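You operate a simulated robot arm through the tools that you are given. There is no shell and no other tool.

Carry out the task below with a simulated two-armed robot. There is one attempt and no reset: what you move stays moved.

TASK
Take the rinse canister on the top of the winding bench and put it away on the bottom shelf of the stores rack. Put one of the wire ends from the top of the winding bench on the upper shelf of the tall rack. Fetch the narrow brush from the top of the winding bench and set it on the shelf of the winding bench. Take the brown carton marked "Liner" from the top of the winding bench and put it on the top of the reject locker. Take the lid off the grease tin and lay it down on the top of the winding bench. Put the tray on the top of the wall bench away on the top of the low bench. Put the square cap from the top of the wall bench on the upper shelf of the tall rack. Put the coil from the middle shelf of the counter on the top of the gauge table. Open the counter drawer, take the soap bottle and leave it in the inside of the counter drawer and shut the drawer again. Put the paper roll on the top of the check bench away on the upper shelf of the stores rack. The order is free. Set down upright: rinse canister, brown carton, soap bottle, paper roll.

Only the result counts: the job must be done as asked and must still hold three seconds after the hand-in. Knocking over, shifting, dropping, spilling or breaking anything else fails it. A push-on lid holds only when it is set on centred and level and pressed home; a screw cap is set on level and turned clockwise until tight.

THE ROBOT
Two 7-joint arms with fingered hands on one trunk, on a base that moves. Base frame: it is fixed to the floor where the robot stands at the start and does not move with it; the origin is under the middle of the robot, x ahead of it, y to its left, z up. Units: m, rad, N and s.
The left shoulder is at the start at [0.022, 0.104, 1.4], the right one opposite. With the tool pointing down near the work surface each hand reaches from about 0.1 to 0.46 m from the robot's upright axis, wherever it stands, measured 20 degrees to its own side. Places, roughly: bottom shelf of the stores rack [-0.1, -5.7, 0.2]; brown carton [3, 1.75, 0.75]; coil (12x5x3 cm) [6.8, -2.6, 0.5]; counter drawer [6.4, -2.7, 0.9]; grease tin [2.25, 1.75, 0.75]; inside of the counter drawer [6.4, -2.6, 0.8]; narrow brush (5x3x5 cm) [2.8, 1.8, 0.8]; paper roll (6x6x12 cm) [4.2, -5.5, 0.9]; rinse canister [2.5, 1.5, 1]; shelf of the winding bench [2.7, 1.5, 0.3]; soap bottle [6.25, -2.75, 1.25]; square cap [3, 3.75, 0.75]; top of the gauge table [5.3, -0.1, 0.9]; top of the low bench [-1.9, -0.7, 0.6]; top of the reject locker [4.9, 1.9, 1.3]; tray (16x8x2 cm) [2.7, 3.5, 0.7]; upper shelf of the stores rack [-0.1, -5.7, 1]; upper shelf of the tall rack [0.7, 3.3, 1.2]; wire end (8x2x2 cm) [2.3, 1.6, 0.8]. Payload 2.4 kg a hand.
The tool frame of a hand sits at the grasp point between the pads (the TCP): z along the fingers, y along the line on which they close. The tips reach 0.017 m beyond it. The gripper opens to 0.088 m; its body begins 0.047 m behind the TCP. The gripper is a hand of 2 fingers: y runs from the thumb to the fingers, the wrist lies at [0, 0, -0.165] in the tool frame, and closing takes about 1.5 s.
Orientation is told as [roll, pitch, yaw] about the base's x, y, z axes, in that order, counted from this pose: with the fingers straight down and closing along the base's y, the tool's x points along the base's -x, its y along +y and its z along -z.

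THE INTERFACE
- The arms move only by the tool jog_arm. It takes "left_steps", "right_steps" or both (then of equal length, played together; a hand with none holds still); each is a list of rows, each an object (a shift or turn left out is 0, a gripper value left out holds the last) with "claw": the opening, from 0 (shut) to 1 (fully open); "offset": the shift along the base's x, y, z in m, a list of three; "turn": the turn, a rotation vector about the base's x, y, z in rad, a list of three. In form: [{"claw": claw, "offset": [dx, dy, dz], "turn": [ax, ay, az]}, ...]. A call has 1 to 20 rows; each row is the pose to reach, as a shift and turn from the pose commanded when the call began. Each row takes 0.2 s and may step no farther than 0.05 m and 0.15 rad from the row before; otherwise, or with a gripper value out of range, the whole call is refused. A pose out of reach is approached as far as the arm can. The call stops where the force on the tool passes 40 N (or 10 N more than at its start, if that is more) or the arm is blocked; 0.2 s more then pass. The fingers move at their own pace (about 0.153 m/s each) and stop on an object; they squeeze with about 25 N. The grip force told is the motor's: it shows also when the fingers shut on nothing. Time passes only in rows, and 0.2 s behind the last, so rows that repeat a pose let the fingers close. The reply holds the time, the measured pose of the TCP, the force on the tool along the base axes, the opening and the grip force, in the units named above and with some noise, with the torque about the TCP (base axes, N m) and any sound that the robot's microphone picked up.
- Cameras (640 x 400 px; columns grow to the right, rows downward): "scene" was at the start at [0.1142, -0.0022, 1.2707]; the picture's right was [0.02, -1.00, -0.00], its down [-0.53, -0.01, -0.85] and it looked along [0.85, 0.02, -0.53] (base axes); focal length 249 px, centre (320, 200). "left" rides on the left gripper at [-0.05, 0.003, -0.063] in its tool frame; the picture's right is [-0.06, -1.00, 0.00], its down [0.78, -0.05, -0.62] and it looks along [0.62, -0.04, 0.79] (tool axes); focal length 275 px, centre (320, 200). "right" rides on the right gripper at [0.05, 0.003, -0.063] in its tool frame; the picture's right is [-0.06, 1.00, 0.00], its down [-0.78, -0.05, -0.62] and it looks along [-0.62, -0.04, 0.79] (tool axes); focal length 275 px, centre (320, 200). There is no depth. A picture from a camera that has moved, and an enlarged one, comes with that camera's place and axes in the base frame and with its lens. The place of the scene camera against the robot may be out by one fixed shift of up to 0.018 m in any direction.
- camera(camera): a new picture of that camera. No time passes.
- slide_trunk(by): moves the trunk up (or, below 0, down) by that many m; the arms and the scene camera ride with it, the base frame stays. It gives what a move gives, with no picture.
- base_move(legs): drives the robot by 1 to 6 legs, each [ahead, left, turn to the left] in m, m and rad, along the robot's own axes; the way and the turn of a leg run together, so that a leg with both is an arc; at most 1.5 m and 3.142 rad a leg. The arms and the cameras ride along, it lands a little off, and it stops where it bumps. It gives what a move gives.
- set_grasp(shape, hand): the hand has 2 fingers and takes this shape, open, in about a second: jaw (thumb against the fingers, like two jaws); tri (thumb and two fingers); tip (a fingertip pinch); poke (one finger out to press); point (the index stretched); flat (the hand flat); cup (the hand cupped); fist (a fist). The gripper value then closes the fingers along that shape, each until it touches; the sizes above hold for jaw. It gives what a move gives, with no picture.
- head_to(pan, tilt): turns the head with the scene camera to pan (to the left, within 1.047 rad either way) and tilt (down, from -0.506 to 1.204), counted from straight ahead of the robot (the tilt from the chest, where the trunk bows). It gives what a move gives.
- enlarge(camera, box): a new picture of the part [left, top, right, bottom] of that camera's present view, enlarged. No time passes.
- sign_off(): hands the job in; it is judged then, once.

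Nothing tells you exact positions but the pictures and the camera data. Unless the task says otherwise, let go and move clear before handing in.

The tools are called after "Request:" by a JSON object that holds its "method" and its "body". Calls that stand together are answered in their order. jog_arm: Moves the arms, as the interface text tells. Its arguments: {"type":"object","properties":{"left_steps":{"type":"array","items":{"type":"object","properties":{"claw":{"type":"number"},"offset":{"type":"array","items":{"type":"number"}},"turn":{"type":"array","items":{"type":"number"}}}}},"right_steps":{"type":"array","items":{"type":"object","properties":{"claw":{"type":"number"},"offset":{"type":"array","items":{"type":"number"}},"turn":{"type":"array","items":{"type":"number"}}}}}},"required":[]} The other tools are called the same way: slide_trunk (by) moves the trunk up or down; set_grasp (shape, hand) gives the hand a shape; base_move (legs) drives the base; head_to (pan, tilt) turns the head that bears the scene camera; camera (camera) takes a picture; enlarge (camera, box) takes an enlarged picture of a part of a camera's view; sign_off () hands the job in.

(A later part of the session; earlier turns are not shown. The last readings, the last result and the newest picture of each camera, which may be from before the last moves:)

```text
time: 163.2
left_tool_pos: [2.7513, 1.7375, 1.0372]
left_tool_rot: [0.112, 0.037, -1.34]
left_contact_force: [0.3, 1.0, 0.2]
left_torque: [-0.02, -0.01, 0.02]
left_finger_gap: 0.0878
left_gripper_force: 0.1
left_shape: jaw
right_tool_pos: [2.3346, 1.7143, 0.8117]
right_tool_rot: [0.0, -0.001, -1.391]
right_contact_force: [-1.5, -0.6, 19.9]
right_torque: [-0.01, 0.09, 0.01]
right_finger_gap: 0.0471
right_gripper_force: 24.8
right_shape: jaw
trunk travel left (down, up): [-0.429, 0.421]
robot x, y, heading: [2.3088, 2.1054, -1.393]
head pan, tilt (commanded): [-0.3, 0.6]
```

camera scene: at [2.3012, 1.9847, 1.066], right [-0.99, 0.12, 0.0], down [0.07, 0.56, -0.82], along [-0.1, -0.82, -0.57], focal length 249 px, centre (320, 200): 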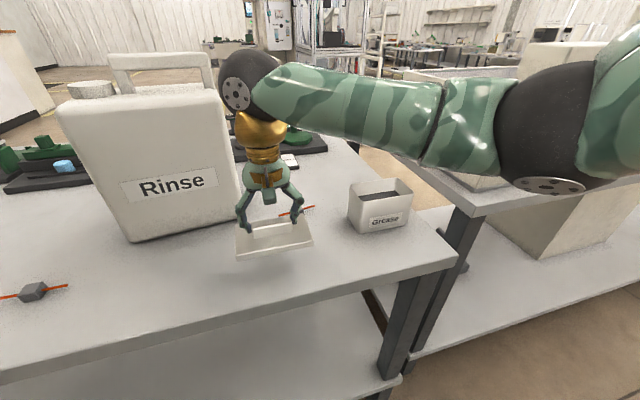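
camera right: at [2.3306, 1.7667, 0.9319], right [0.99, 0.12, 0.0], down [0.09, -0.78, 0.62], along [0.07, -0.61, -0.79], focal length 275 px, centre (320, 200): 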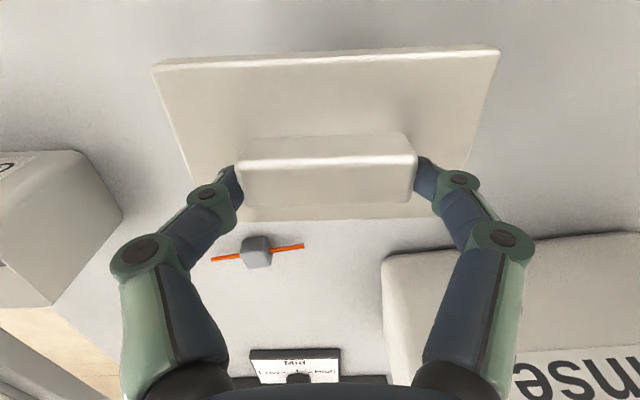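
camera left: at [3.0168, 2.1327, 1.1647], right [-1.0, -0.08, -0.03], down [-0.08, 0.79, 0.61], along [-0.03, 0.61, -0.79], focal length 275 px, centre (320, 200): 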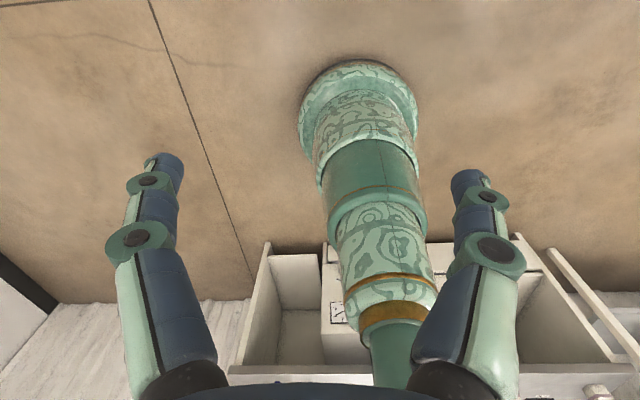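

The lid rests on the bench top (contact). I'll release and rise.

Request:
{"method": "jog_arm", "body": {"right_steps": [{"offset": [0, 0, 0.003], "claw": 0.75}, {"offset": [0, 0, 0.01], "claw": 0.9}, {"offset": [0, 0, 0.03], "claw": 1}, {"offset": [0, 0, 0.07], "claw": 1}, {"offset": [0, 0, 0.12], "claw": 1}, {"offset": [0, 0.02, 0.16], "claw": 1}, {"offset": [0, 0.04, 0.2], "claw": 1}]}}

Request:
{"method": "camera", "body": {"camera": "right"}}

Request:
{"method": "camera", "body": {"camera": "scene"}}

```text
time: 164.8
left_tool_pos: [2.7516, 1.7372, 1.037]
left_tool_rot: [0.111, 0.038, -1.339]
left_contact_force: [-0.2, 0.4, -0.2]
left_torque: [-0.02, -0.03, -0.01]
left_finger_gap: 0.0881
left_gripper_force: 0.2
left_shape: jaw
right_tool_pos: [2.3371, 1.7555, 1.0087]
right_tool_rot: [-0.002, 0.002, -1.392]
right_contact_force: [0.2, 0.3, 0.7]
right_torque: [0.0, -0.02, 0.0]
right_finger_gap: 0.0879
right_gripper_force: 0.1
right_shape: jaw
trunk travel left (down, up): [-0.429, 0.421]
robot x, y, heading: [2.3064, 2.1016, -1.388]
head pan, tilt (commanded): [-0.3, 0.6]
```

```text
taken
camera right: at [2.3314, 1.8056, 1.0723], right [0.99, 0.12, 0.0], down [0.09, -0.78, 0.62], along [0.07, -0.61, -0.79], focal length 275 px, centre (320, 200)
```

right: 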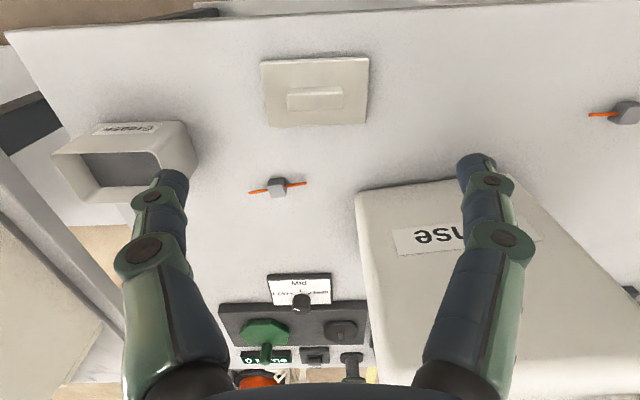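

```text
taken
camera scene: at [2.3012, 1.9849, 1.066], right [-0.99, 0.12, 0.0], down [0.07, 0.56, -0.83], along [-0.1, -0.82, -0.56], focal length 249 px, centre (320, 200)
```

scene: 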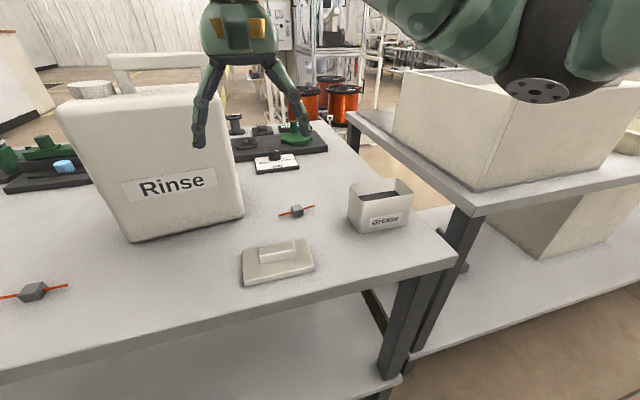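

The lid lies on the bench and the open grease tin is undisturbed. Next I'll shift left to take the wire end at about (2.66, 1.737).

Request:
{"method": "base_move", "body": {"legs": [[0.0, 0.498, 0]]}}

Request:
{"method": "jog_arm", "body": {"right_steps": [{"turn": [0, 0, -0.15]}, {"turn": [0, 0, -0.3]}, {"turn": [0, 0, -0.45]}, {"turn": [0, 0, -0.6]}, {"turn": [0, 0, -0.75]}, {"turn": [0, 0, -0.9]}, {"turn": [0, 0, -1.05]}, {"turn": [0, 0, -1.2]}, {"turn": [0, 0, -1.35]}, {"turn": [0, 0, -1.5]}]}}

Request:
{"method": "camera", "body": {"camera": "right"}}

Request:
{"method": "camera", "body": {"camera": "scene"}}

```text
time: 167.6
left_tool_pos: [3.2308, 1.8241, 1.0367]
left_tool_rot: [0.112, 0.037, -1.337]
left_contact_force: [0.4, 0.4, -0.2]
left_torque: [0.03, 0.01, 0.0]
left_finger_gap: 0.0881
left_gripper_force: 0.0
left_shape: jaw
right_tool_pos: [2.8181, 1.8427, 1.0077]
right_tool_rot: [-0.002, 0.001, -1.389]
right_contact_force: [0.2, 0.7, 0.6]
right_torque: [0.03, -0.01, -0.04]
right_finger_gap: 0.0879
right_gripper_force: 0.0
right_shape: jaw
trunk travel left (down, up): [-0.429, 0.421]
robot x, y, heading: [2.7898, 2.1934, -1.39]
head pan, tilt (commanded): [-0.3, 0.6]
```

```text
time: 169.8
left_tool_pos: [3.2319, 1.8251, 1.037]
left_tool_rot: [0.111, 0.036, -1.339]
left_contact_force: [0.0, 0.0, -0.1]
left_torque: [-0.01, 0.0, 0.02]
left_finger_gap: 0.0879
left_gripper_force: 0.0
left_shape: jaw
right_tool_pos: [2.8165, 1.8418, 1.0087]
right_tool_rot: [-0.002, 0.002, -2.893]
right_contact_force: [0.6, 0.1, 0.1]
right_torque: [-0.02, -0.05, -0.03]
right_finger_gap: 0.088
right_gripper_force: 0.0
right_shape: jaw
trunk travel left (down, up): [-0.429, 0.421]
robot x, y, heading: [2.7877, 2.1955, -1.391]
head pan, tilt (commanded): [-0.3, 0.6]
```

```text
taken
camera right: at [2.8667, 1.8529, 1.0717], right [0.19, -0.98, 0.0], down [-0.77, -0.15, 0.62], along [-0.61, -0.11, -0.79], focal length 275 px, centre (320, 200)
```

right: 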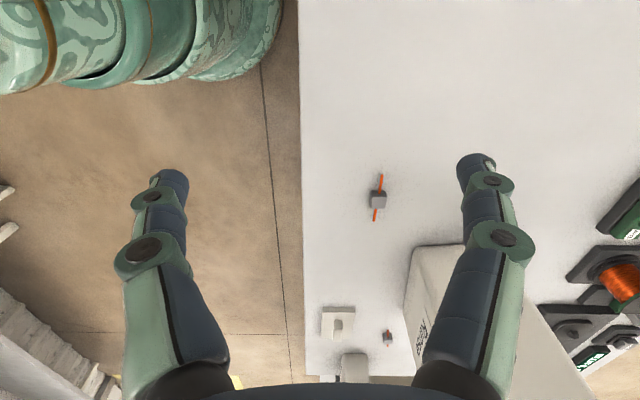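

```text
taken
camera scene: at [2.7815, 2.0725, 1.066], right [-0.99, 0.12, 0.0], down [0.07, 0.56, -0.82], along [-0.1, -0.82, -0.57], focal length 249 px, centre (320, 200)
```

scene: 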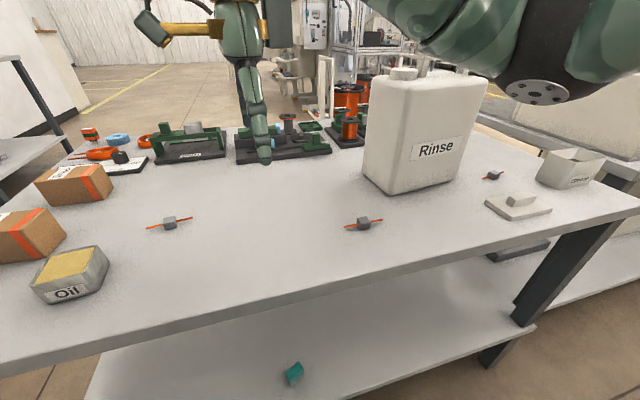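

The hand turned fine and the wire end is measured at (2.662, 1.738). I'll move above it.

Request:
{"method": "jog_arm", "body": {"right_steps": [{"offset": [-0.04, -0.027, -0.005]}, {"offset": [-0.08, -0.054, -0.01]}, {"offset": [-0.12, -0.08, -0.015]}, {"offset": [-0.155, -0.103, -0.03]}, {"offset": [-0.155, -0.103, -0.075]}, {"offset": [-0.155, -0.103, -0.12]}, {"offset": [-0.155, -0.103, -0.155]}]}}

Request:
{"method": "camera", "body": {"camera": "right"}}

Request:
{"method": "camera", "body": {"camera": "scene"}}

```text
time: 171.4
left_tool_pos: [3.2305, 1.8243, 1.0359]
left_tool_rot: [0.112, 0.035, -1.34]
left_contact_force: [0.0, 0.9, 0.0]
left_torque: [0.01, -0.01, 0.02]
left_finger_gap: 0.0881
left_gripper_force: 0.1
left_shape: jaw
right_tool_pos: [2.663, 1.7374, 0.8522]
right_tool_rot: [0.0, -0.001, -2.89]
right_contact_force: [0.7, 0.1, 0.0]
right_torque: [0.0, 0.01, -0.03]
right_finger_gap: 0.0884
right_gripper_force: 0.1
right_shape: jaw
trunk travel left (down, up): [-0.429, 0.421]
robot x, y, heading: [2.7921, 2.1964, -1.393]
head pan, tilt (commanded): [-0.3, 0.6]
```

```text
taken
camera right: at [2.7119, 1.7486, 0.9168], right [0.19, -0.98, 0.0], down [-0.77, -0.15, 0.62], along [-0.61, -0.12, -0.79], focal length 275 px, centre (320, 200)
```

right: 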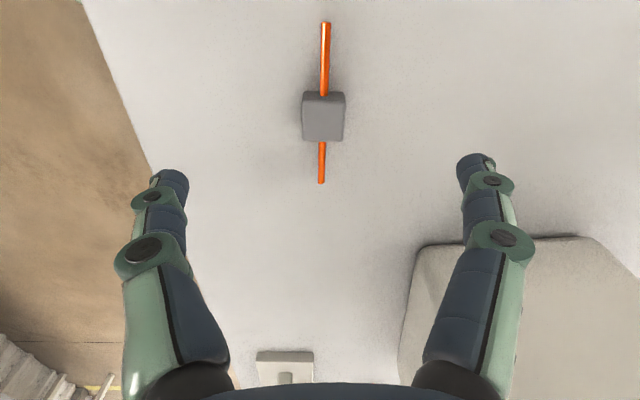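

```text
taken
camera scene: at [2.7815, 2.0724, 1.066], right [-0.99, 0.12, 0.0], down [0.07, 0.56, -0.82], along [-0.1, -0.82, -0.57], focal length 249 px, centre (320, 200)
```

scene: 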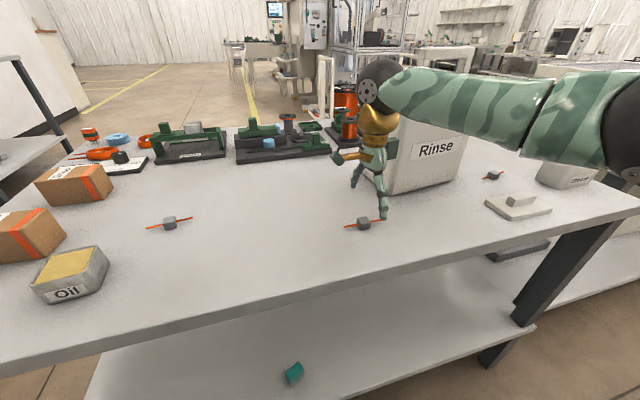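

Centered over the block. I'll descend 5.4 cm and close.

Request:
{"method": "jog_arm", "body": {"right_steps": [{"offset": [0, 0, -0.03]}, {"offset": [0, 0, -0.045]}, {"offset": [0, 0, -0.054]}, {"offset": [0, 0, -0.054], "claw": 0}, {"offset": [0, 0, -0.054], "claw": 0}, {"offset": [0, 0, -0.054], "claw": 0}, {"offset": [0, 0, -0.054], "claw": 0}, {"offset": [0, 0, -0.054], "claw": 0}, {"offset": [0, 0, -0.054], "claw": 0}, {"offset": [0, 0, -0.054], "claw": 0}]}}

Request:
{"method": "camera", "body": {"camera": "right"}}

```text
time: 173.6
left_tool_pos: [3.2315, 1.8245, 1.0367]
left_tool_rot: [0.112, 0.038, -1.34]
left_contact_force: [-0.2, 0.0, -0.2]
left_torque: [-0.02, 0.01, -0.04]
left_finger_gap: 0.0879
left_gripper_force: 0.0
left_shape: jaw
right_tool_pos: [2.6628, 1.74, 0.7989]
right_tool_rot: [-0.003, 0.002, -2.89]
right_contact_force: [0.8, 0.4, -1.1]
right_torque: [-0.02, -0.04, 0.0]
right_finger_gap: 0.0141
right_gripper_force: 25.3
right_shape: jaw
trunk travel left (down, up): [-0.429, 0.421]
robot x, y, heading: [2.7893, 2.1929, -1.391]
head pan, tilt (commanded): [-0.3, 0.6]
```

```text
taken
camera right: at [2.712, 1.7501, 0.8626], right [0.19, -0.98, 0.0], down [-0.77, -0.15, 0.62], along [-0.61, -0.12, -0.79], focal length 275 px, centre (320, 200)
```

right: 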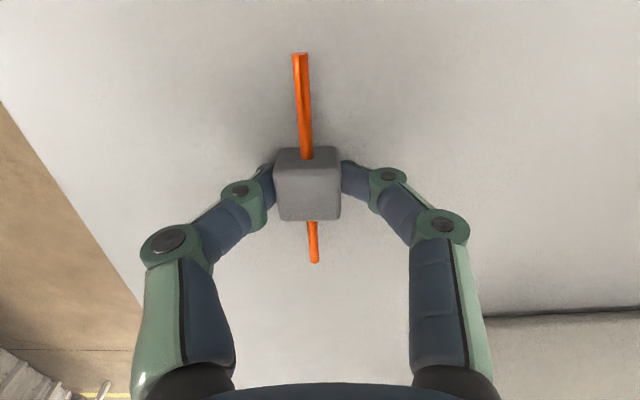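

The block is gripped. Lift and check.

Request:
{"method": "jog_arm", "body": {"right_steps": [{"offset": [0, 0, 0.02]}, {"offset": [0, 0.01, 0.06]}, {"offset": [0, 0.03, 0.1]}, {"offset": [0.01, 0.06, 0.135]}, {"offset": [0.03, 0.09, 0.165]}, {"offset": [0.06, 0.12, 0.18]}]}}

Request:
{"method": "camera", "body": {"camera": "right"}}

```text
time: 175.0
left_tool_pos: [3.2316, 1.8237, 1.0359]
left_tool_rot: [0.111, 0.036, -1.338]
left_contact_force: [-0.1, 0.7, 0.8]
left_torque: [-0.02, 0.01, 0.02]
left_finger_gap: 0.088
left_gripper_force: 0.1
left_shape: jaw
right_tool_pos: [2.7219, 1.8581, 0.9781]
right_tool_rot: [-0.001, 0.0, -2.889]
right_contact_force: [-0.5, 0.2, 0.4]
right_torque: [-0.01, -0.02, -0.03]
right_finger_gap: 0.0141
right_gripper_force: 25.4
right_shape: jaw
trunk travel left (down, up): [-0.429, 0.421]
robot x, y, heading: [2.7862, 2.1926, -1.385]
head pan, tilt (commanded): [-0.3, 0.6]
```

```text
taken
camera right: at [2.7709, 1.8694, 1.042], right [0.19, -0.98, 0.0], down [-0.77, -0.15, 0.62], along [-0.61, -0.12, -0.79], focal length 275 px, centre (320, 200)
```

right: 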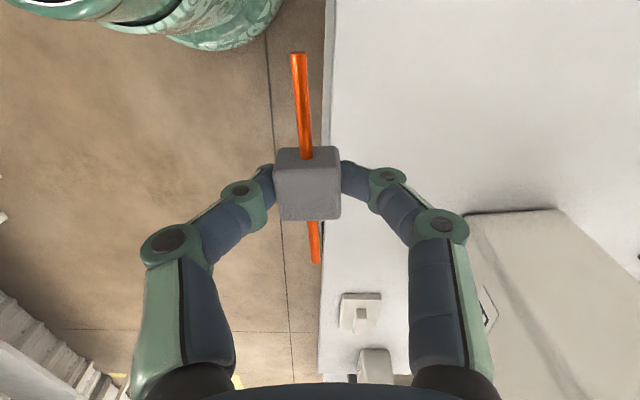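

The wire end is held in the right hand. I'll back off, turn around to the wall bench, and look for the square cap and tray.

Request:
{"method": "base_move", "body": {"legs": [[-0.33, 0, 0], [0, 0, 1.57], [0, 0, 1.57]]}}

Request:
{"method": "head_to", "body": {"pan": -0.1, "tilt": 0.5}}

Request:
{"method": "camera", "body": {"camera": "scene"}}

```text
time: 184.9
left_tool_pos: [2.2837, 2.8797, 1.0366]
left_tool_rot: [0.11, 0.038, 1.813]
left_contact_force: [-1.3, 0.3, 0.5]
left_torque: [0.03, -0.01, -0.03]
left_finger_gap: 0.0881
left_gripper_force: 0.0
left_shape: jaw
right_tool_pos: [2.7949, 2.8517, 0.9773]
right_tool_rot: [-0.003, 0.003, 0.263]
right_contact_force: [0.9, 0.1, -0.3]
right_torque: [0.02, 0.01, 0.0]
right_finger_gap: 0.0135
right_gripper_force: 25.1
right_shape: jaw
trunk travel left (down, up): [-0.429, 0.421]
robot x, y, heading: [2.73, 2.5168, 1.762]
head pan, tilt (commanded): [-0.3, 0.6]
```

```text
time: 185.6
left_tool_pos: [2.2844, 2.8797, 1.0364]
left_tool_rot: [0.111, 0.037, 1.814]
left_contact_force: [-0.9, 0.3, -0.1]
left_torque: [0.03, -0.02, 0.01]
left_finger_gap: 0.0881
left_gripper_force: 0.0
left_shape: jaw
right_tool_pos: [2.7936, 2.8525, 0.9767]
right_tool_rot: [-0.002, 0.002, 0.264]
right_contact_force: [-0.3, -0.2, -0.1]
right_torque: [-0.02, -0.03, 0.01]
right_finger_gap: 0.0138
right_gripper_force: 25.2
right_shape: jaw
trunk travel left (down, up): [-0.429, 0.421]
robot x, y, heading: [2.7267, 2.5143, 1.763]
head pan, tilt (commanded): [-0.099, 0.499]
```

```text
taken
camera scene: at [2.7142, 2.6315, 1.075], right [1.0, 0.09, 0.0], down [0.04, -0.48, -0.88], along [-0.08, 0.87, -0.48], focal length 249 px, centre (320, 200)
```

scene: 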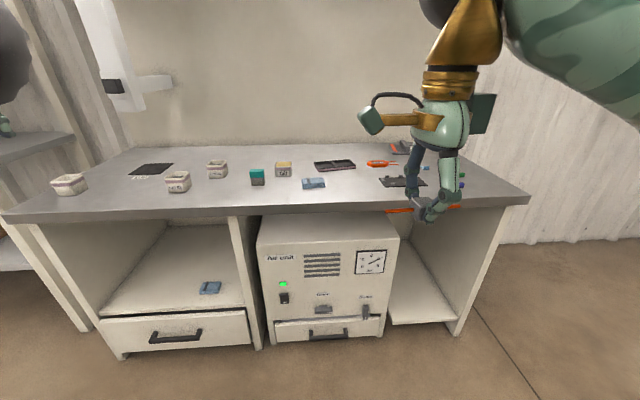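

Request:
{"method": "enlarge", "body": {"camera": "scene", "box": [230, 130, 390, 230]}}

Request:
{"method": "enlarge", "body": {"camera": "scene", "box": [360, 130, 520, 230]}}

Request:
{"method": "enlarge", "body": {"camera": "scene", "box": [30, 130, 230, 255]}}

```text
4.00 times, centred on (310, 180) of scene
camera zoom: at [2.7142, 2.6315, 1.075], right [1.0, 0.09, 0.0], down [0.04, -0.48, -0.88], along [-0.08, 0.87, -0.48], focal length 997 px, centre (360, 280)
```

zoom: 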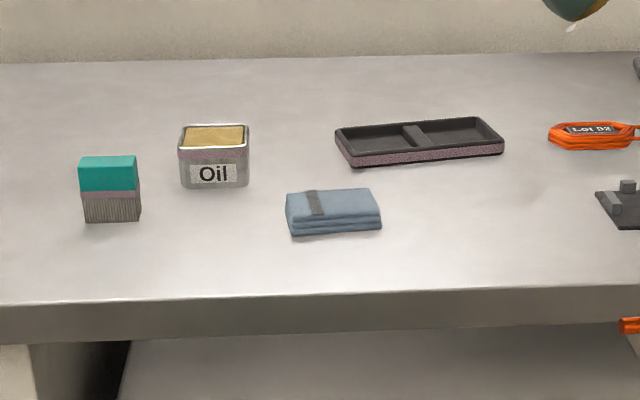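

```text
4.00 times, centred on (440, 180) of scene
camera zoom: at [2.7142, 2.6315, 1.075], right [1.0, 0.09, 0.0], down [0.04, -0.48, -0.88], along [-0.08, 0.87, -0.48], focal length 997 px, centre (-160, 280)
```

zoom: 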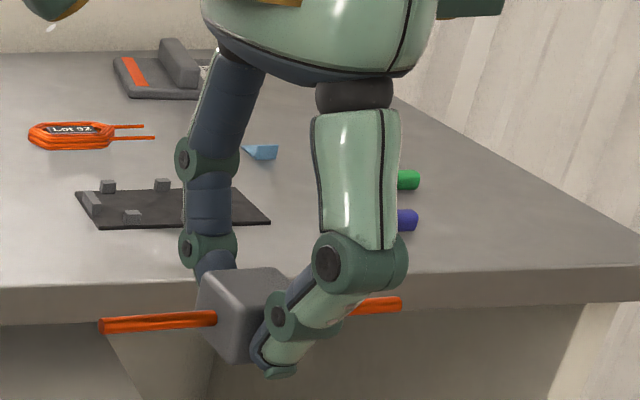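

```text
3.20 times, centred on (130, 192) of scene
camera zoom: at [2.7142, 2.6315, 1.075], right [1.0, 0.09, 0.0], down [0.04, -0.48, -0.88], along [-0.08, 0.87, -0.48], focal length 798 px, centre (928, 224)
```

zoom: 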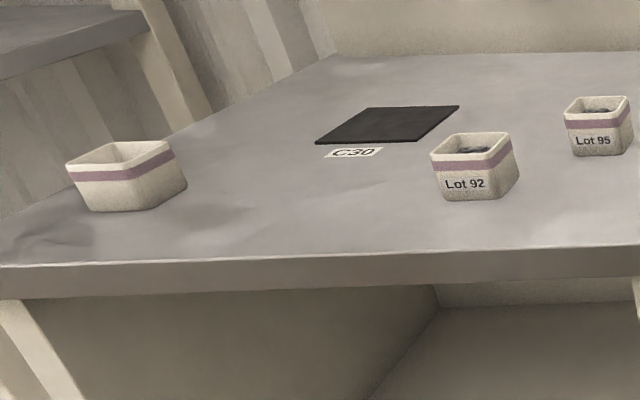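

The tray is the black two-compartment one at about (2.69, 3.49); small coloured pieces at the right may include the square cap. I'll move closer for a better look.

Request:
{"method": "base_move", "body": {"legs": [[0.2, -0.388, -0.04]]}}

Request:
{"method": "jog_arm", "body": {"right_steps": [{"offset": [0.04, -0.02, 0.02]}, {"offset": [0.08, -0.04, 0.04]}, {"offset": [0.12, -0.06, 0.06]}, {"offset": [0.16, -0.08, 0.08]}]}}

Request:
{"method": "head_to", "body": {"pan": 0.0, "tilt": 0.7}}

Request:
{"method": "camera", "body": {"camera": "scene"}}

```text
time: 188.3
left_tool_pos: [2.6416, 3.1598, 1.0371]
left_tool_rot: [0.112, 0.036, 1.783]
left_contact_force: [0.9, 0.2, 0.4]
left_torque: [-0.03, 0.01, 0.01]
left_finger_gap: 0.0876
left_gripper_force: 0.1
left_shape: jaw
right_tool_pos: [3.1507, 3.1165, 0.9772]
right_tool_rot: [-0.001, 0.002, 0.23]
right_contact_force: [-0.2, 0.3, 0.1]
right_torque: [-0.01, -0.01, 0.04]
right_finger_gap: 0.0138
right_gripper_force: 25.1
right_shape: jaw
trunk travel left (down, up): [-0.429, 0.421]
robot x, y, heading: [3.0769, 2.7813, 1.728]
head pan, tilt (commanded): [-0.099, 0.499]
```

```text
time: 189.3
left_tool_pos: [2.642, 3.159, 1.0372]
left_tool_rot: [0.111, 0.036, 1.782]
left_contact_force: [-0.6, -0.3, 0.0]
left_torque: [-0.01, 0.0, -0.01]
left_finger_gap: 0.0881
left_gripper_force: 0.1
left_shape: jaw
right_tool_pos: [3.3128, 3.04, 1.0592]
right_tool_rot: [-0.005, 0.006, 0.234]
right_contact_force: [-0.1, 0.0, -0.2]
right_torque: [0.0, 0.03, 0.03]
right_finger_gap: 0.0134
right_gripper_force: 24.8
right_shape: jaw
right hand out of reach, approached as far as the arm can: row 4
trunk travel left (down, up): [-0.429, 0.421]
robot x, y, heading: [3.0773, 2.7763, 1.734]
head pan, tilt (commanded): [-0.099, 0.499]
```

```text
time: 190.0
left_tool_pos: [2.6419, 3.1606, 1.0358]
left_tool_rot: [0.112, 0.036, 1.783]
left_contact_force: [0.0, -0.2, -1.0]
left_torque: [-0.01, -0.02, -0.02]
left_finger_gap: 0.0879
left_gripper_force: 0.1
left_shape: jaw
right_tool_pos: [3.3134, 3.0416, 1.0594]
right_tool_rot: [-0.002, 0.003, 0.229]
right_contact_force: [-0.2, 0.1, 0.2]
right_torque: [0.06, -0.01, -0.02]
right_finger_gap: 0.013
right_gripper_force: 24.3
right_shape: jaw
trunk travel left (down, up): [-0.429, 0.421]
robot x, y, heading: [3.0766, 2.7864, 1.728]
head pan, tilt (commanded): [0.0, 0.7]
```

```text
taken
camera scene: at [3.0568, 2.8914, 1.0574], right [0.99, 0.16, 0.0], down [0.1, -0.64, -0.77], along [-0.12, 0.76, -0.64], focal length 249 px, centre (320, 200)
```

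scene: 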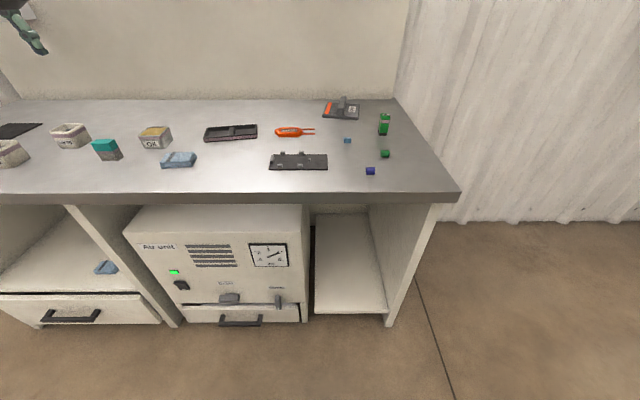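

Request:
{"method": "enlarge", "body": {"camera": "scene", "box": [310, 90, 430, 190]}}

Request:
{"method": "enlarge", "body": {"camera": "scene", "box": [180, 90, 340, 190]}}

```text
4.00 times, centred on (370, 140) of scene
camera zoom: at [3.0568, 2.8914, 1.0574], right [0.99, 0.16, 0.0], down [0.1, -0.64, -0.77], along [-0.12, 0.76, -0.64], focal length 997 px, centre (120, 440)
```

zoom: 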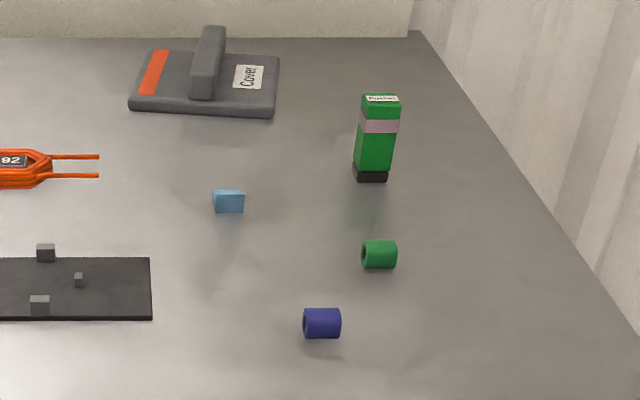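

```text
4.00 times, centred on (260, 140) of scene
camera zoom: at [3.0568, 2.8914, 1.0574], right [0.99, 0.16, 0.0], down [0.1, -0.64, -0.77], along [-0.12, 0.76, -0.64], focal length 997 px, centre (560, 440)
```

zoom: 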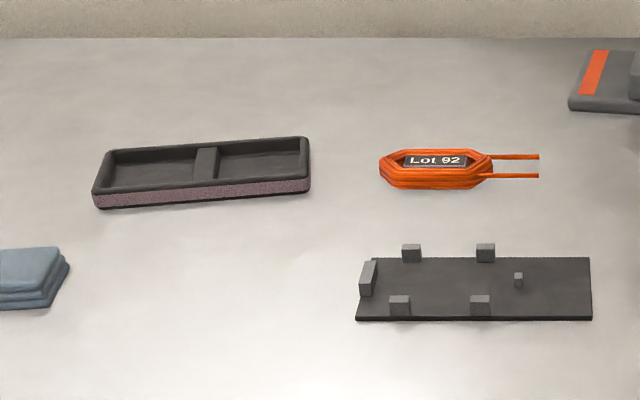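

Request:
{"method": "enlarge", "body": {"camera": "scene", "box": [340, 140, 404, 180]}}

Request:
{"method": "camera", "body": {"camera": "right"}}

```text
10.00 times, centred on (372, 160) of scene
camera zoom: at [3.0568, 2.8914, 1.0574], right [0.99, 0.16, 0.0], down [0.1, -0.64, -0.77], along [-0.12, 0.76, -0.64], focal length 2492 px, centre (-200, 600)
```

zoom: 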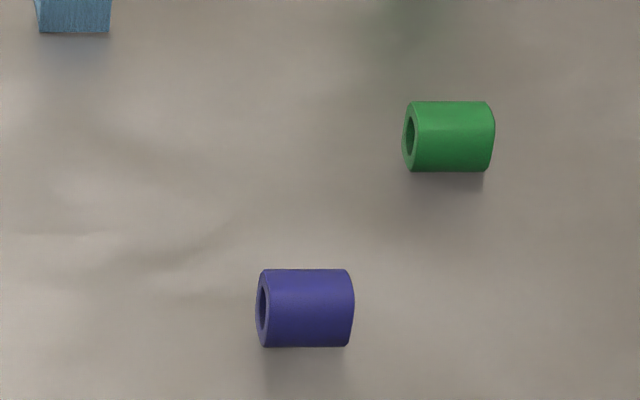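

```text
taken
camera right: at [3.2641, 3.0336, 1.1241], right [-0.17, 0.99, 0.0], down [0.78, 0.13, 0.62], along [0.61, 0.1, -0.79], focal length 275 px, centre (320, 200)
```

right: 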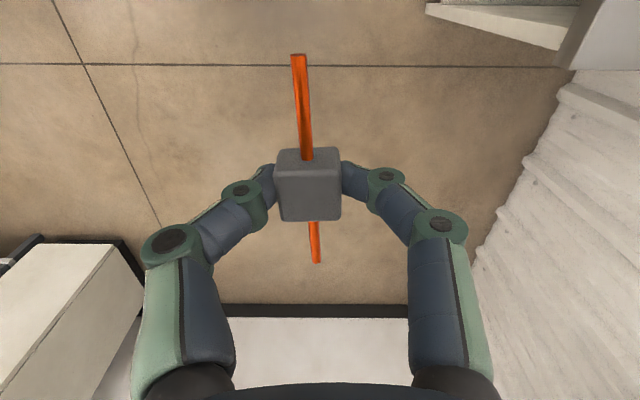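

The small green and purple sleeves and the blue wedge need a closer look to tell which is the square cap. I'll move 0.15 m closer.

Request:
{"method": "base_move", "body": {"legs": [[0.14, 0, 0]]}}

Request:
{"method": "head_to", "body": {"pan": -0.1, "tilt": 0.9}}

Request:
{"method": "camera", "body": {"camera": "scene"}}

```text
time: 191.3
left_tool_pos: [2.6214, 3.3007, 1.0362]
left_tool_rot: [0.112, 0.038, 1.779]
left_contact_force: [-0.2, 0.1, -0.2]
left_torque: [-0.04, 0.01, 0.02]
left_finger_gap: 0.0879
left_gripper_force: 0.2
left_shape: jaw
right_tool_pos: [3.2903, 3.1802, 1.0612]
right_tool_rot: [-0.004, 0.003, 0.23]
right_contact_force: [1.0, 0.3, -0.2]
right_torque: [-0.01, 0.0, 0.01]
right_finger_gap: 0.0133
right_gripper_force: 25.0
right_shape: jaw
trunk travel left (down, up): [-0.429, 0.421]
robot x, y, heading: [3.0543, 2.9212, 1.728]
head pan, tilt (commanded): [0.0, 0.7]
```

```text
time: 192.1
left_tool_pos: [2.6207, 3.3004, 1.0365]
left_tool_rot: [0.111, 0.037, 1.781]
left_contact_force: [-0.1, 0.5, 0.8]
left_torque: [0.0, -0.01, -0.01]
left_finger_gap: 0.0878
left_gripper_force: 0.1
left_shape: jaw
right_tool_pos: [3.2914, 3.179, 1.0599]
right_tool_rot: [-0.005, 0.003, 0.229]
right_contact_force: [-0.6, -0.3, 0.1]
right_torque: [0.02, 0.01, 0.02]
right_finger_gap: 0.0133
right_gripper_force: 24.8
right_shape: jaw
trunk travel left (down, up): [-0.429, 0.421]
robot x, y, heading: [3.0537, 2.9233, 1.729]
head pan, tilt (commanded): [-0.099, 0.901]
```

```text
taken
camera scene: at [3.0436, 3.0221, 1.0412], right [1.0, 0.06, 0.0], down [0.05, -0.78, -0.62], along [-0.04, 0.62, -0.78], focal length 249 px, centre (320, 200)
```

scene: 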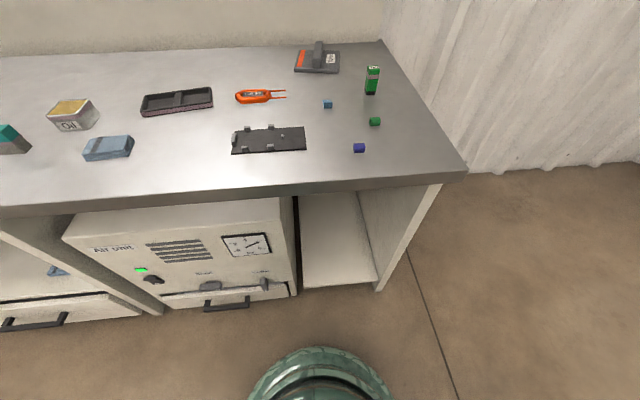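

Request:
{"method": "enlarge", "body": {"camera": "scene", "box": [310, 90, 390, 160]}}

Request:
{"method": "enlarge", "body": {"camera": "scene", "box": [345, 110, 390, 158]}}

Request:
{"method": "enlarge", "body": {"camera": "scene", "box": [280, 35, 390, 110]}}

```text
5.71 times, centred on (350, 125) of scene
camera zoom: at [3.0436, 3.0221, 1.0412], right [1.0, 0.06, 0.0], down [0.05, -0.78, -0.62], along [-0.04, 0.62, -0.78], focal length 1424 px, centre (149, 629)
```

zoom: 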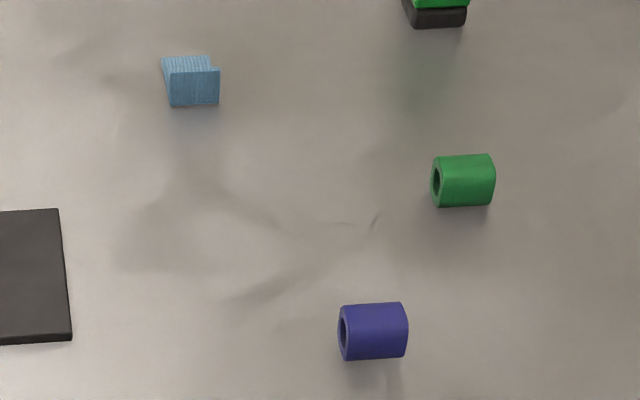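

```text
8.33 times, centred on (368, 134) of scene
camera zoom: at [3.0436, 3.0221, 1.0412], right [1.0, 0.06, 0.0], down [0.05, -0.78, -0.62], along [-0.04, 0.62, -0.78], focal length 2077 px, centre (-76, 750)
```

zoom: 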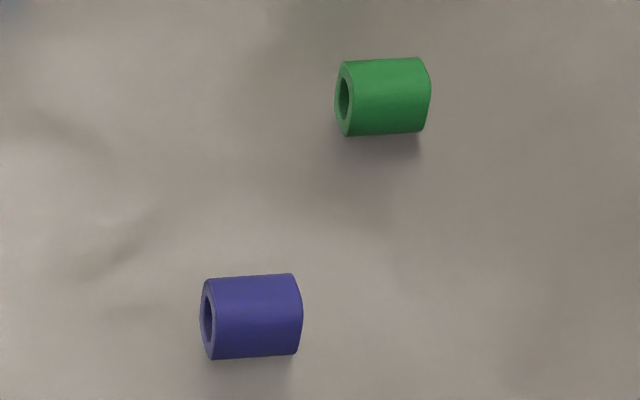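

```text
5.33 times, centred on (335, 72) of scene
camera zoom: at [3.0436, 3.0221, 1.0412], right [1.0, 0.06, 0.0], down [0.05, -0.78, -0.62], along [-0.04, 0.62, -0.78], focal length 1329 px, centre (240, 880)
```

zoom: 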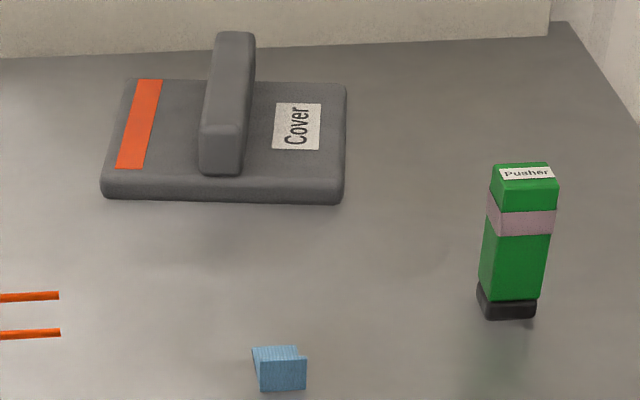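

I can't tell the purple and green sleeves apart by shape yet. I'll turn the empty left hand so that its camera looks along +x toward the sleeves' ends.

Request:
{"method": "jog_arm", "body": {"left_steps": [{"turn": [0, 0, 0.14]}, {"turn": [0, 0, 0.28]}, {"turn": [0, 0, 0.42]}, {"turn": [0, 0, 0.56]}, {"turn": [0, 0, 0.7]}, {"turn": [0, 0, 0.84]}, {"turn": [0, 0, 0.98]}, {"turn": [0, 0, 1.12]}, {"turn": [0, 0, 1.26]}, {"turn": [0, 0, 1.36]}]}}

Request:
{"method": "camera", "body": {"camera": "left"}}

```text
time: 194.3
left_tool_pos: [2.6214, 3.299, 1.0356]
left_tool_rot: [0.113, 0.036, -3.138]
left_contact_force: [0.8, -0.7, -0.2]
left_torque: [-0.01, 0.01, -0.01]
left_finger_gap: 0.0881
left_gripper_force: 0.0
left_shape: jaw
right_tool_pos: [3.2915, 3.1796, 1.0594]
right_tool_rot: [-0.003, 0.004, 0.23]
right_contact_force: [-0.8, -1.0, -0.5]
right_torque: [0.01, 0.01, -0.02]
right_finger_gap: 0.0134
right_gripper_force: 25.6
right_shape: jaw
trunk travel left (down, up): [-0.429, 0.421]
robot x, y, heading: [3.055, 2.923, 1.728]
head pan, tilt (commanded): [-0.099, 0.901]
```

```text
taken
camera left: at [2.5677, 3.3046, 1.0983], right [-0.06, 0.99, -0.11], down [0.76, 0.12, 0.64], along [0.65, -0.05, -0.76], focal length 275 px, centre (320, 200)
```

left: 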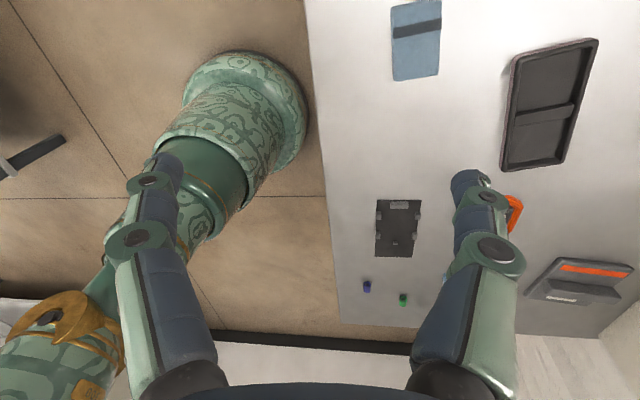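

Request:
{"method": "jog_arm", "body": {"left_steps": [{"offset": [0.04, 0.012, 0.0], "turn": [0.03, 0.01, 0]}, {"offset": [0.08, 0.025, 0.0], "turn": [0.06, 0.02, 0]}, {"offset": [0.12, 0.037, 0.0], "turn": [0.09, 0.03, 0]}, {"offset": [0.16, 0.05, -0.02], "turn": [0.113, 0.036, 0]}, {"offset": [0.2, 0.062, -0.04], "turn": [0.113, 0.036, 0]}, {"offset": [0.235, 0.075, -0.07], "turn": [0.113, 0.036, 0]}, {"offset": [0.265, 0.085, -0.1], "turn": [0.113, 0.036, 0]}, {"offset": [0.28, 0.1, -0.14], "turn": [0.113, 0.036, 0]}]}}

Request:
{"method": "camera", "body": {"camera": "left"}}

Request:
{"method": "camera", "body": {"camera": "scene"}}

```text
time: 196.1
left_tool_pos: [2.9014, 3.3984, 0.8947]
left_tool_rot: [0.0, 0.0, 3.137]
left_contact_force: [-0.7, -0.8, -0.2]
left_torque: [0.01, 0.01, 0.02]
left_finger_gap: 0.0879
left_gripper_force: 0.1
left_shape: jaw
right_tool_pos: [3.2915, 3.18, 1.0608]
right_tool_rot: [-0.003, 0.004, 0.229]
right_contact_force: [-0.5, 0.2, -0.1]
right_torque: [0.01, -0.02, -0.03]
right_finger_gap: 0.0136
right_gripper_force: 25.1
right_shape: jaw
trunk travel left (down, up): [-0.429, 0.421]
robot x, y, heading: [3.0557, 2.9212, 1.724]
head pan, tilt (commanded): [-0.099, 0.901]
```

```text
taken
camera left: at [2.8506, 3.3962, 0.9584], right [-0.06, 1.0, 0.0], down [0.78, 0.05, 0.62], along [0.62, 0.04, -0.79], focal length 275 px, centre (320, 200)
```

left: 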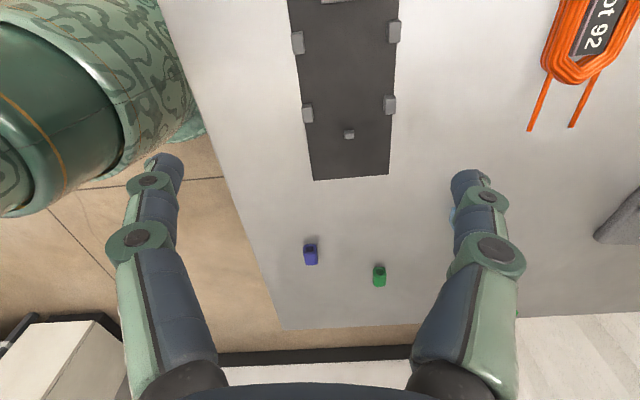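

```text
taken
camera scene: at [3.0437, 3.0222, 1.0412], right [1.0, 0.06, 0.0], down [0.05, -0.78, -0.62], along [-0.04, 0.62, -0.78], focal length 249 px, centre (320, 200)
```

scene: 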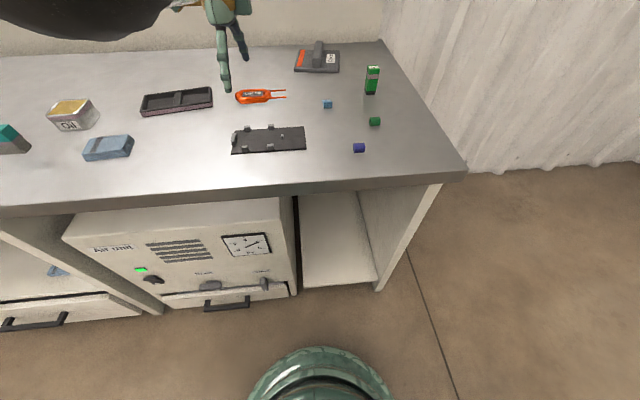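

Request:
{"method": "enlarge", "body": {"camera": "left", "box": [285, 225, 405, 300]}}

Request:
{"method": "enlarge", "body": {"camera": "left", "box": [290, 230, 338, 275]}}

```text
5.33 times, centred on (345, 262) of left
camera zoom: at [2.8506, 3.3962, 0.9584], right [-0.06, 1.0, 0.0], down [0.78, 0.05, 0.62], along [0.62, 0.04, -0.79], focal length 1468 px, centre (187, -133)
```

zoom: 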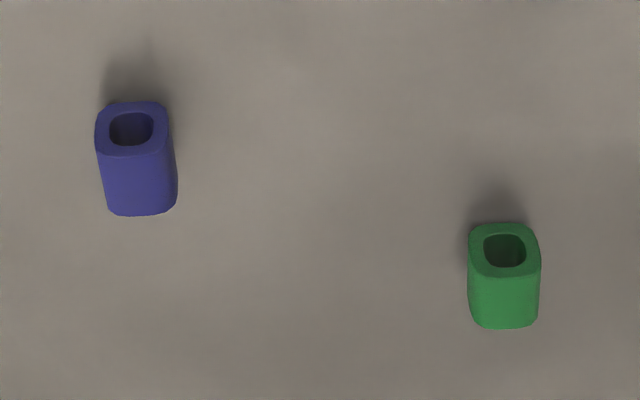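

```text
8.89 times, centred on (314, 252) of left
camera zoom: at [2.8506, 3.3962, 0.9584], right [-0.06, 1.0, 0.0], down [0.78, 0.05, 0.62], along [0.62, 0.04, -0.79], focal length 2447 px, centre (373, -267)
```

zoom: 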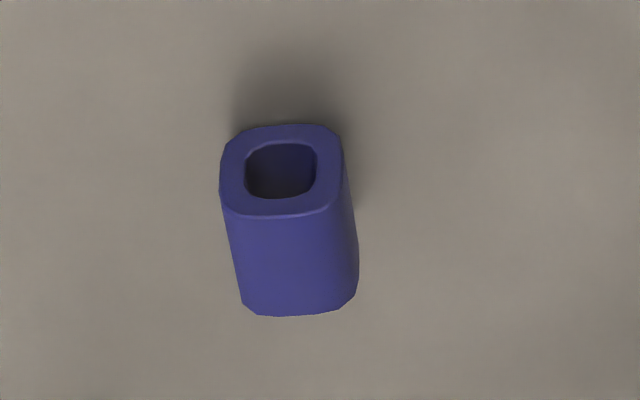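

Request:
{"method": "enlarge", "body": {"camera": "left", "box": [356, 252, 404, 297]}}

Request:
{"method": "enlarge", "body": {"camera": "left", "box": [520, 150, 640, 260]}}

Request:
{"method": "enlarge", "body": {"camera": "scene", "box": [310, 95, 342, 115]}}

```text
8.89 times, centred on (380, 274) of left
camera zoom: at [2.8506, 3.3962, 0.9584], right [-0.06, 1.0, 0.0], down [0.78, 0.05, 0.62], along [0.62, 0.04, -0.79], focal length 2447 px, centre (-213, -462)
```

zoom: 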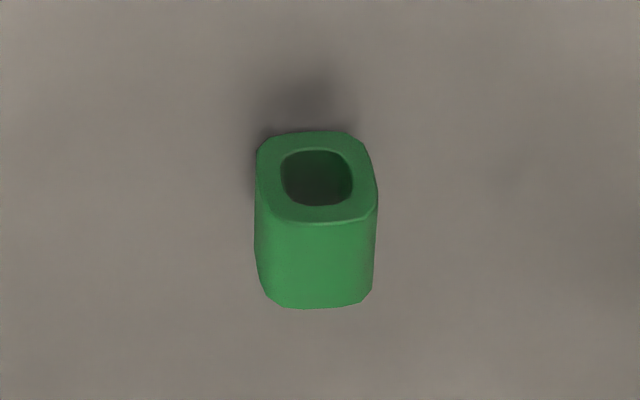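

```text
3.64 times, centred on (580, 205) of left
camera zoom: at [2.8506, 3.3962, 0.9584], right [-0.06, 1.0, 0.0], down [0.78, 0.05, 0.62], along [0.62, 0.04, -0.79], focal length 1001 px, centre (-626, 182)
```

zoom: 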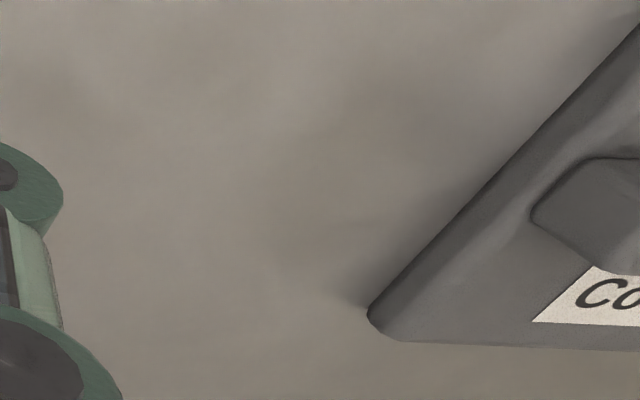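

```text
16.00 times, centred on (326, 105) of scene
camera zoom: at [3.0437, 3.0222, 1.0412], right [1.0, 0.06, 0.0], down [0.05, -0.78, -0.62], along [-0.04, 0.62, -0.78], focal length 3988 px, centre (224, 1720)
```

zoom: 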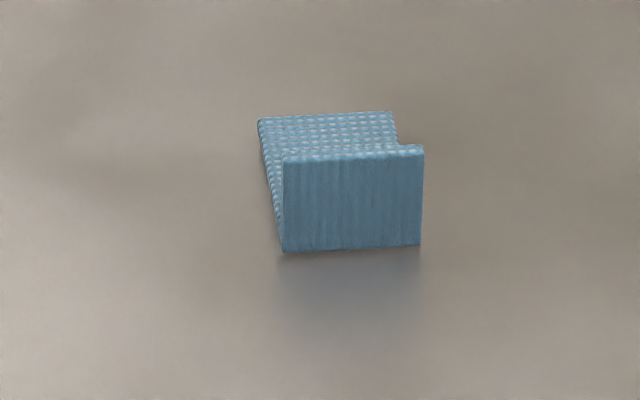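

The two sleeves look alike, so I need to examine the other items on this bench, including the left part, before deciding what the square cap is.

Request:
{"method": "head_to", "body": {"pan": 0.5, "tilt": 0.7}}

Request:
{"method": "camera", "body": {"camera": "scene"}}

```text
time: 197.1
left_tool_pos: [2.9009, 3.3983, 0.8963]
left_tool_rot: [0.0, 0.001, 3.14]
left_contact_force: [0.1, 0.0, 0.0]
left_torque: [0.0, 0.0, -0.01]
left_finger_gap: 0.0879
left_gripper_force: 0.2
left_shape: jaw
right_tool_pos: [3.2904, 3.1795, 1.0605]
right_tool_rot: [-0.003, 0.003, 0.228]
right_contact_force: [0.5, 0.0, -0.7]
right_torque: [-0.01, -0.01, 0.01]
right_finger_gap: 0.0139
right_gripper_force: 25.8
right_shape: jaw
trunk travel left (down, up): [-0.429, 0.421]
robot x, y, heading: [3.0567, 2.9216, 1.728]
head pan, tilt (commanded): [0.499, 0.7]
```

```text
taken
camera scene: at [2.9963, 3.014, 1.0573], right [0.79, 0.61, 0.0], down [0.39, -0.51, -0.76], along [-0.47, 0.61, -0.64], focal length 249 px, centre (320, 200)
```

scene: 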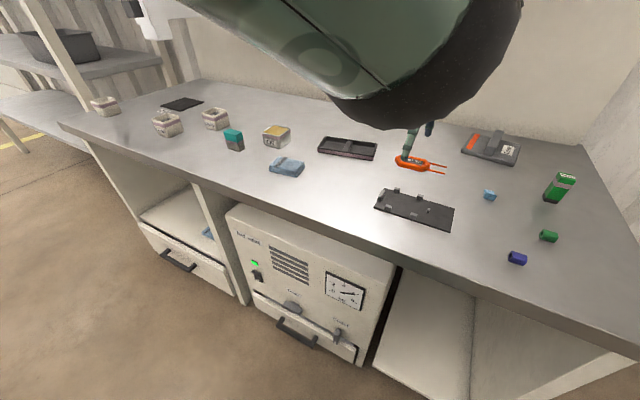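

Request:
{"method": "enlarge", "body": {"camera": "scene", "box": [80, 85, 300, 180]}}

Request:
{"method": "enlarge", "body": {"camera": "scene", "box": [440, 120, 600, 280]}}

```text
2.91 times, centred on (190, 132) of scene
camera zoom: at [2.9963, 3.014, 1.0573], right [0.79, 0.61, 0.0], down [0.39, -0.51, -0.76], along [-0.47, 0.61, -0.64], focal length 725 px, centre (698, 396)
```

zoom: 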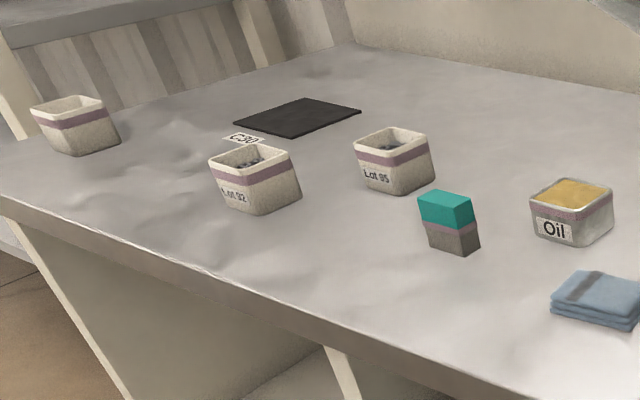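

```text
2.50 times, centred on (520, 200) of scene
camera zoom: at [2.9963, 3.014, 1.0573], right [0.79, 0.61, 0.0], down [0.39, -0.51, -0.76], along [-0.47, 0.61, -0.64], focal length 623 px, centre (-180, 200)
```

zoom: 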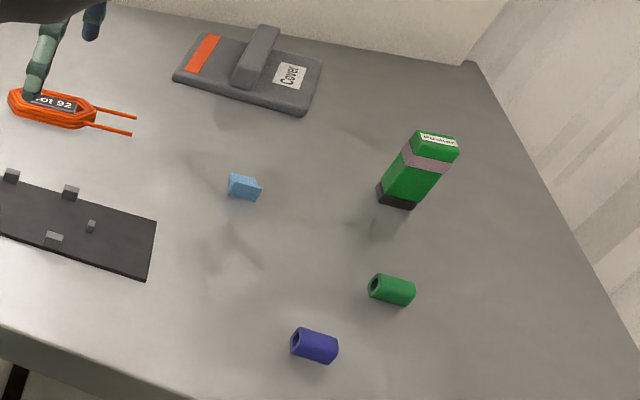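

Request:
{"method": "jog_arm", "body": {"left_steps": [{"offset": [0.04, 0.007, -0.015]}, {"offset": [0.08, 0.014, -0.03]}, {"offset": [0.11, 0.02, -0.045]}, {"offset": [0.13, 0.022, -0.06]}]}}

Request:
{"method": "camera", "body": {"camera": "left"}}

```text
time: 198.1
left_tool_pos: [2.9305, 3.4033, 0.8634]
left_tool_rot: [-0.001, 0.001, 3.135]
left_contact_force: [0.5, 0.0, 0.0]
left_torque: [-0.04, -0.01, 0.01]
left_finger_gap: 0.088
left_gripper_force: 0.0
left_shape: jaw
left hand out of reach, approached as far as the arm can: row 1, 2, 3, 4
right_tool_pos: [3.2913, 3.1799, 1.0605]
right_tool_rot: [-0.004, 0.003, 0.228]
right_contact_force: [0.8, -0.4, 0.6]
right_torque: [0.03, -0.02, 0.0]
right_finger_gap: 0.0134
right_gripper_force: 25.3
right_shape: jaw
trunk travel left (down, up): [-0.429, 0.421]
robot x, y, heading: [3.0526, 2.9183, 1.73]
head pan, tilt (commanded): [0.499, 0.7]
```

```text
taken
camera left: at [2.8798, 3.3996, 0.9264], right [-0.06, 1.0, 0.0], down [0.78, 0.04, 0.62], along [0.62, 0.04, -0.78], focal length 275 px, centre (320, 200)
```

left: 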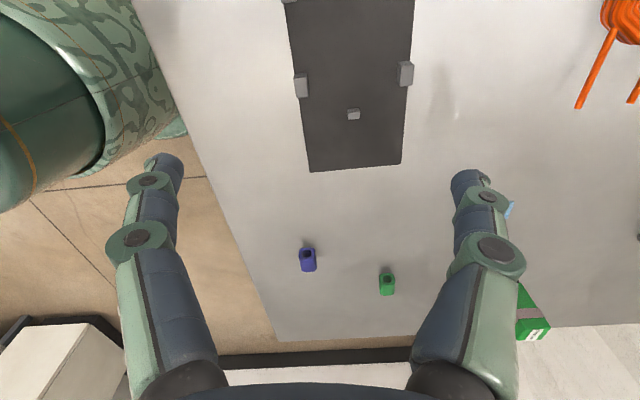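

Request:
{"method": "base_move", "body": {"legs": [[0.0, -0.1, 0]]}}

Request:
{"method": "enlarge", "body": {"camera": "left", "box": [270, 210, 430, 310]}}

Request:
{"method": "camera", "body": {"camera": "left"}}

```text
time: 199.2
left_tool_pos: [3.0298, 3.4172, 0.8625]
left_tool_rot: [-0.001, 0.002, 3.137]
left_contact_force: [0.1, 0.2, 0.3]
left_torque: [-0.01, -0.03, 0.02]
left_finger_gap: 0.0879
left_gripper_force: 0.0
left_shape: jaw
right_tool_pos: [3.3921, 3.1958, 1.0601]
right_tool_rot: [-0.004, 0.003, 0.23]
right_contact_force: [0.5, 0.0, -0.3]
right_torque: [0.02, 0.01, -0.02]
right_finger_gap: 0.0133
right_gripper_force: 25.0
right_shape: jaw
trunk travel left (down, up): [-0.429, 0.421]
robot x, y, heading: [3.1533, 2.9423, 1.731]
head pan, tilt (commanded): [0.499, 0.7]
```

```text
4.00 times, centred on (350, 260) of left
camera zoom: at [2.9796, 3.4155, 0.9265], right [-0.06, 1.0, 0.0], down [0.78, 0.04, 0.62], along [0.62, 0.04, -0.78], focal length 1101 px, centre (200, -40)
```

zoom: 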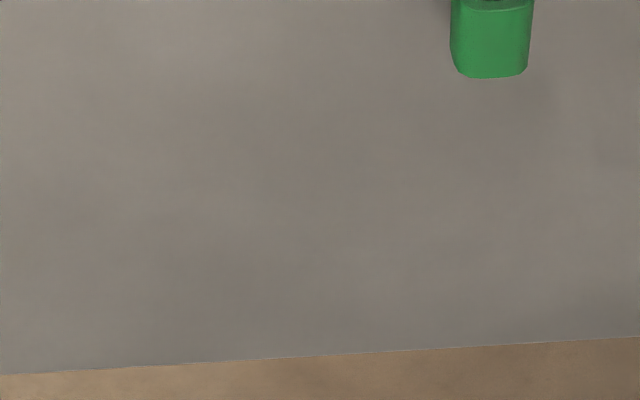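

```text
taken
camera left: at [2.9796, 3.4155, 0.9265], right [-0.06, 1.0, 0.0], down [0.78, 0.04, 0.62], along [0.62, 0.04, -0.78], focal length 275 px, centre (320, 200)
```

left: 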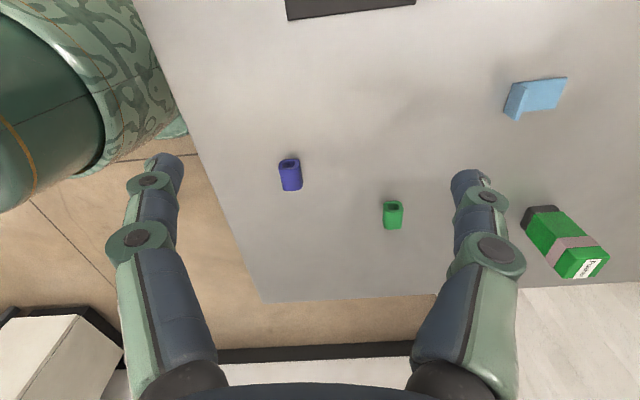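

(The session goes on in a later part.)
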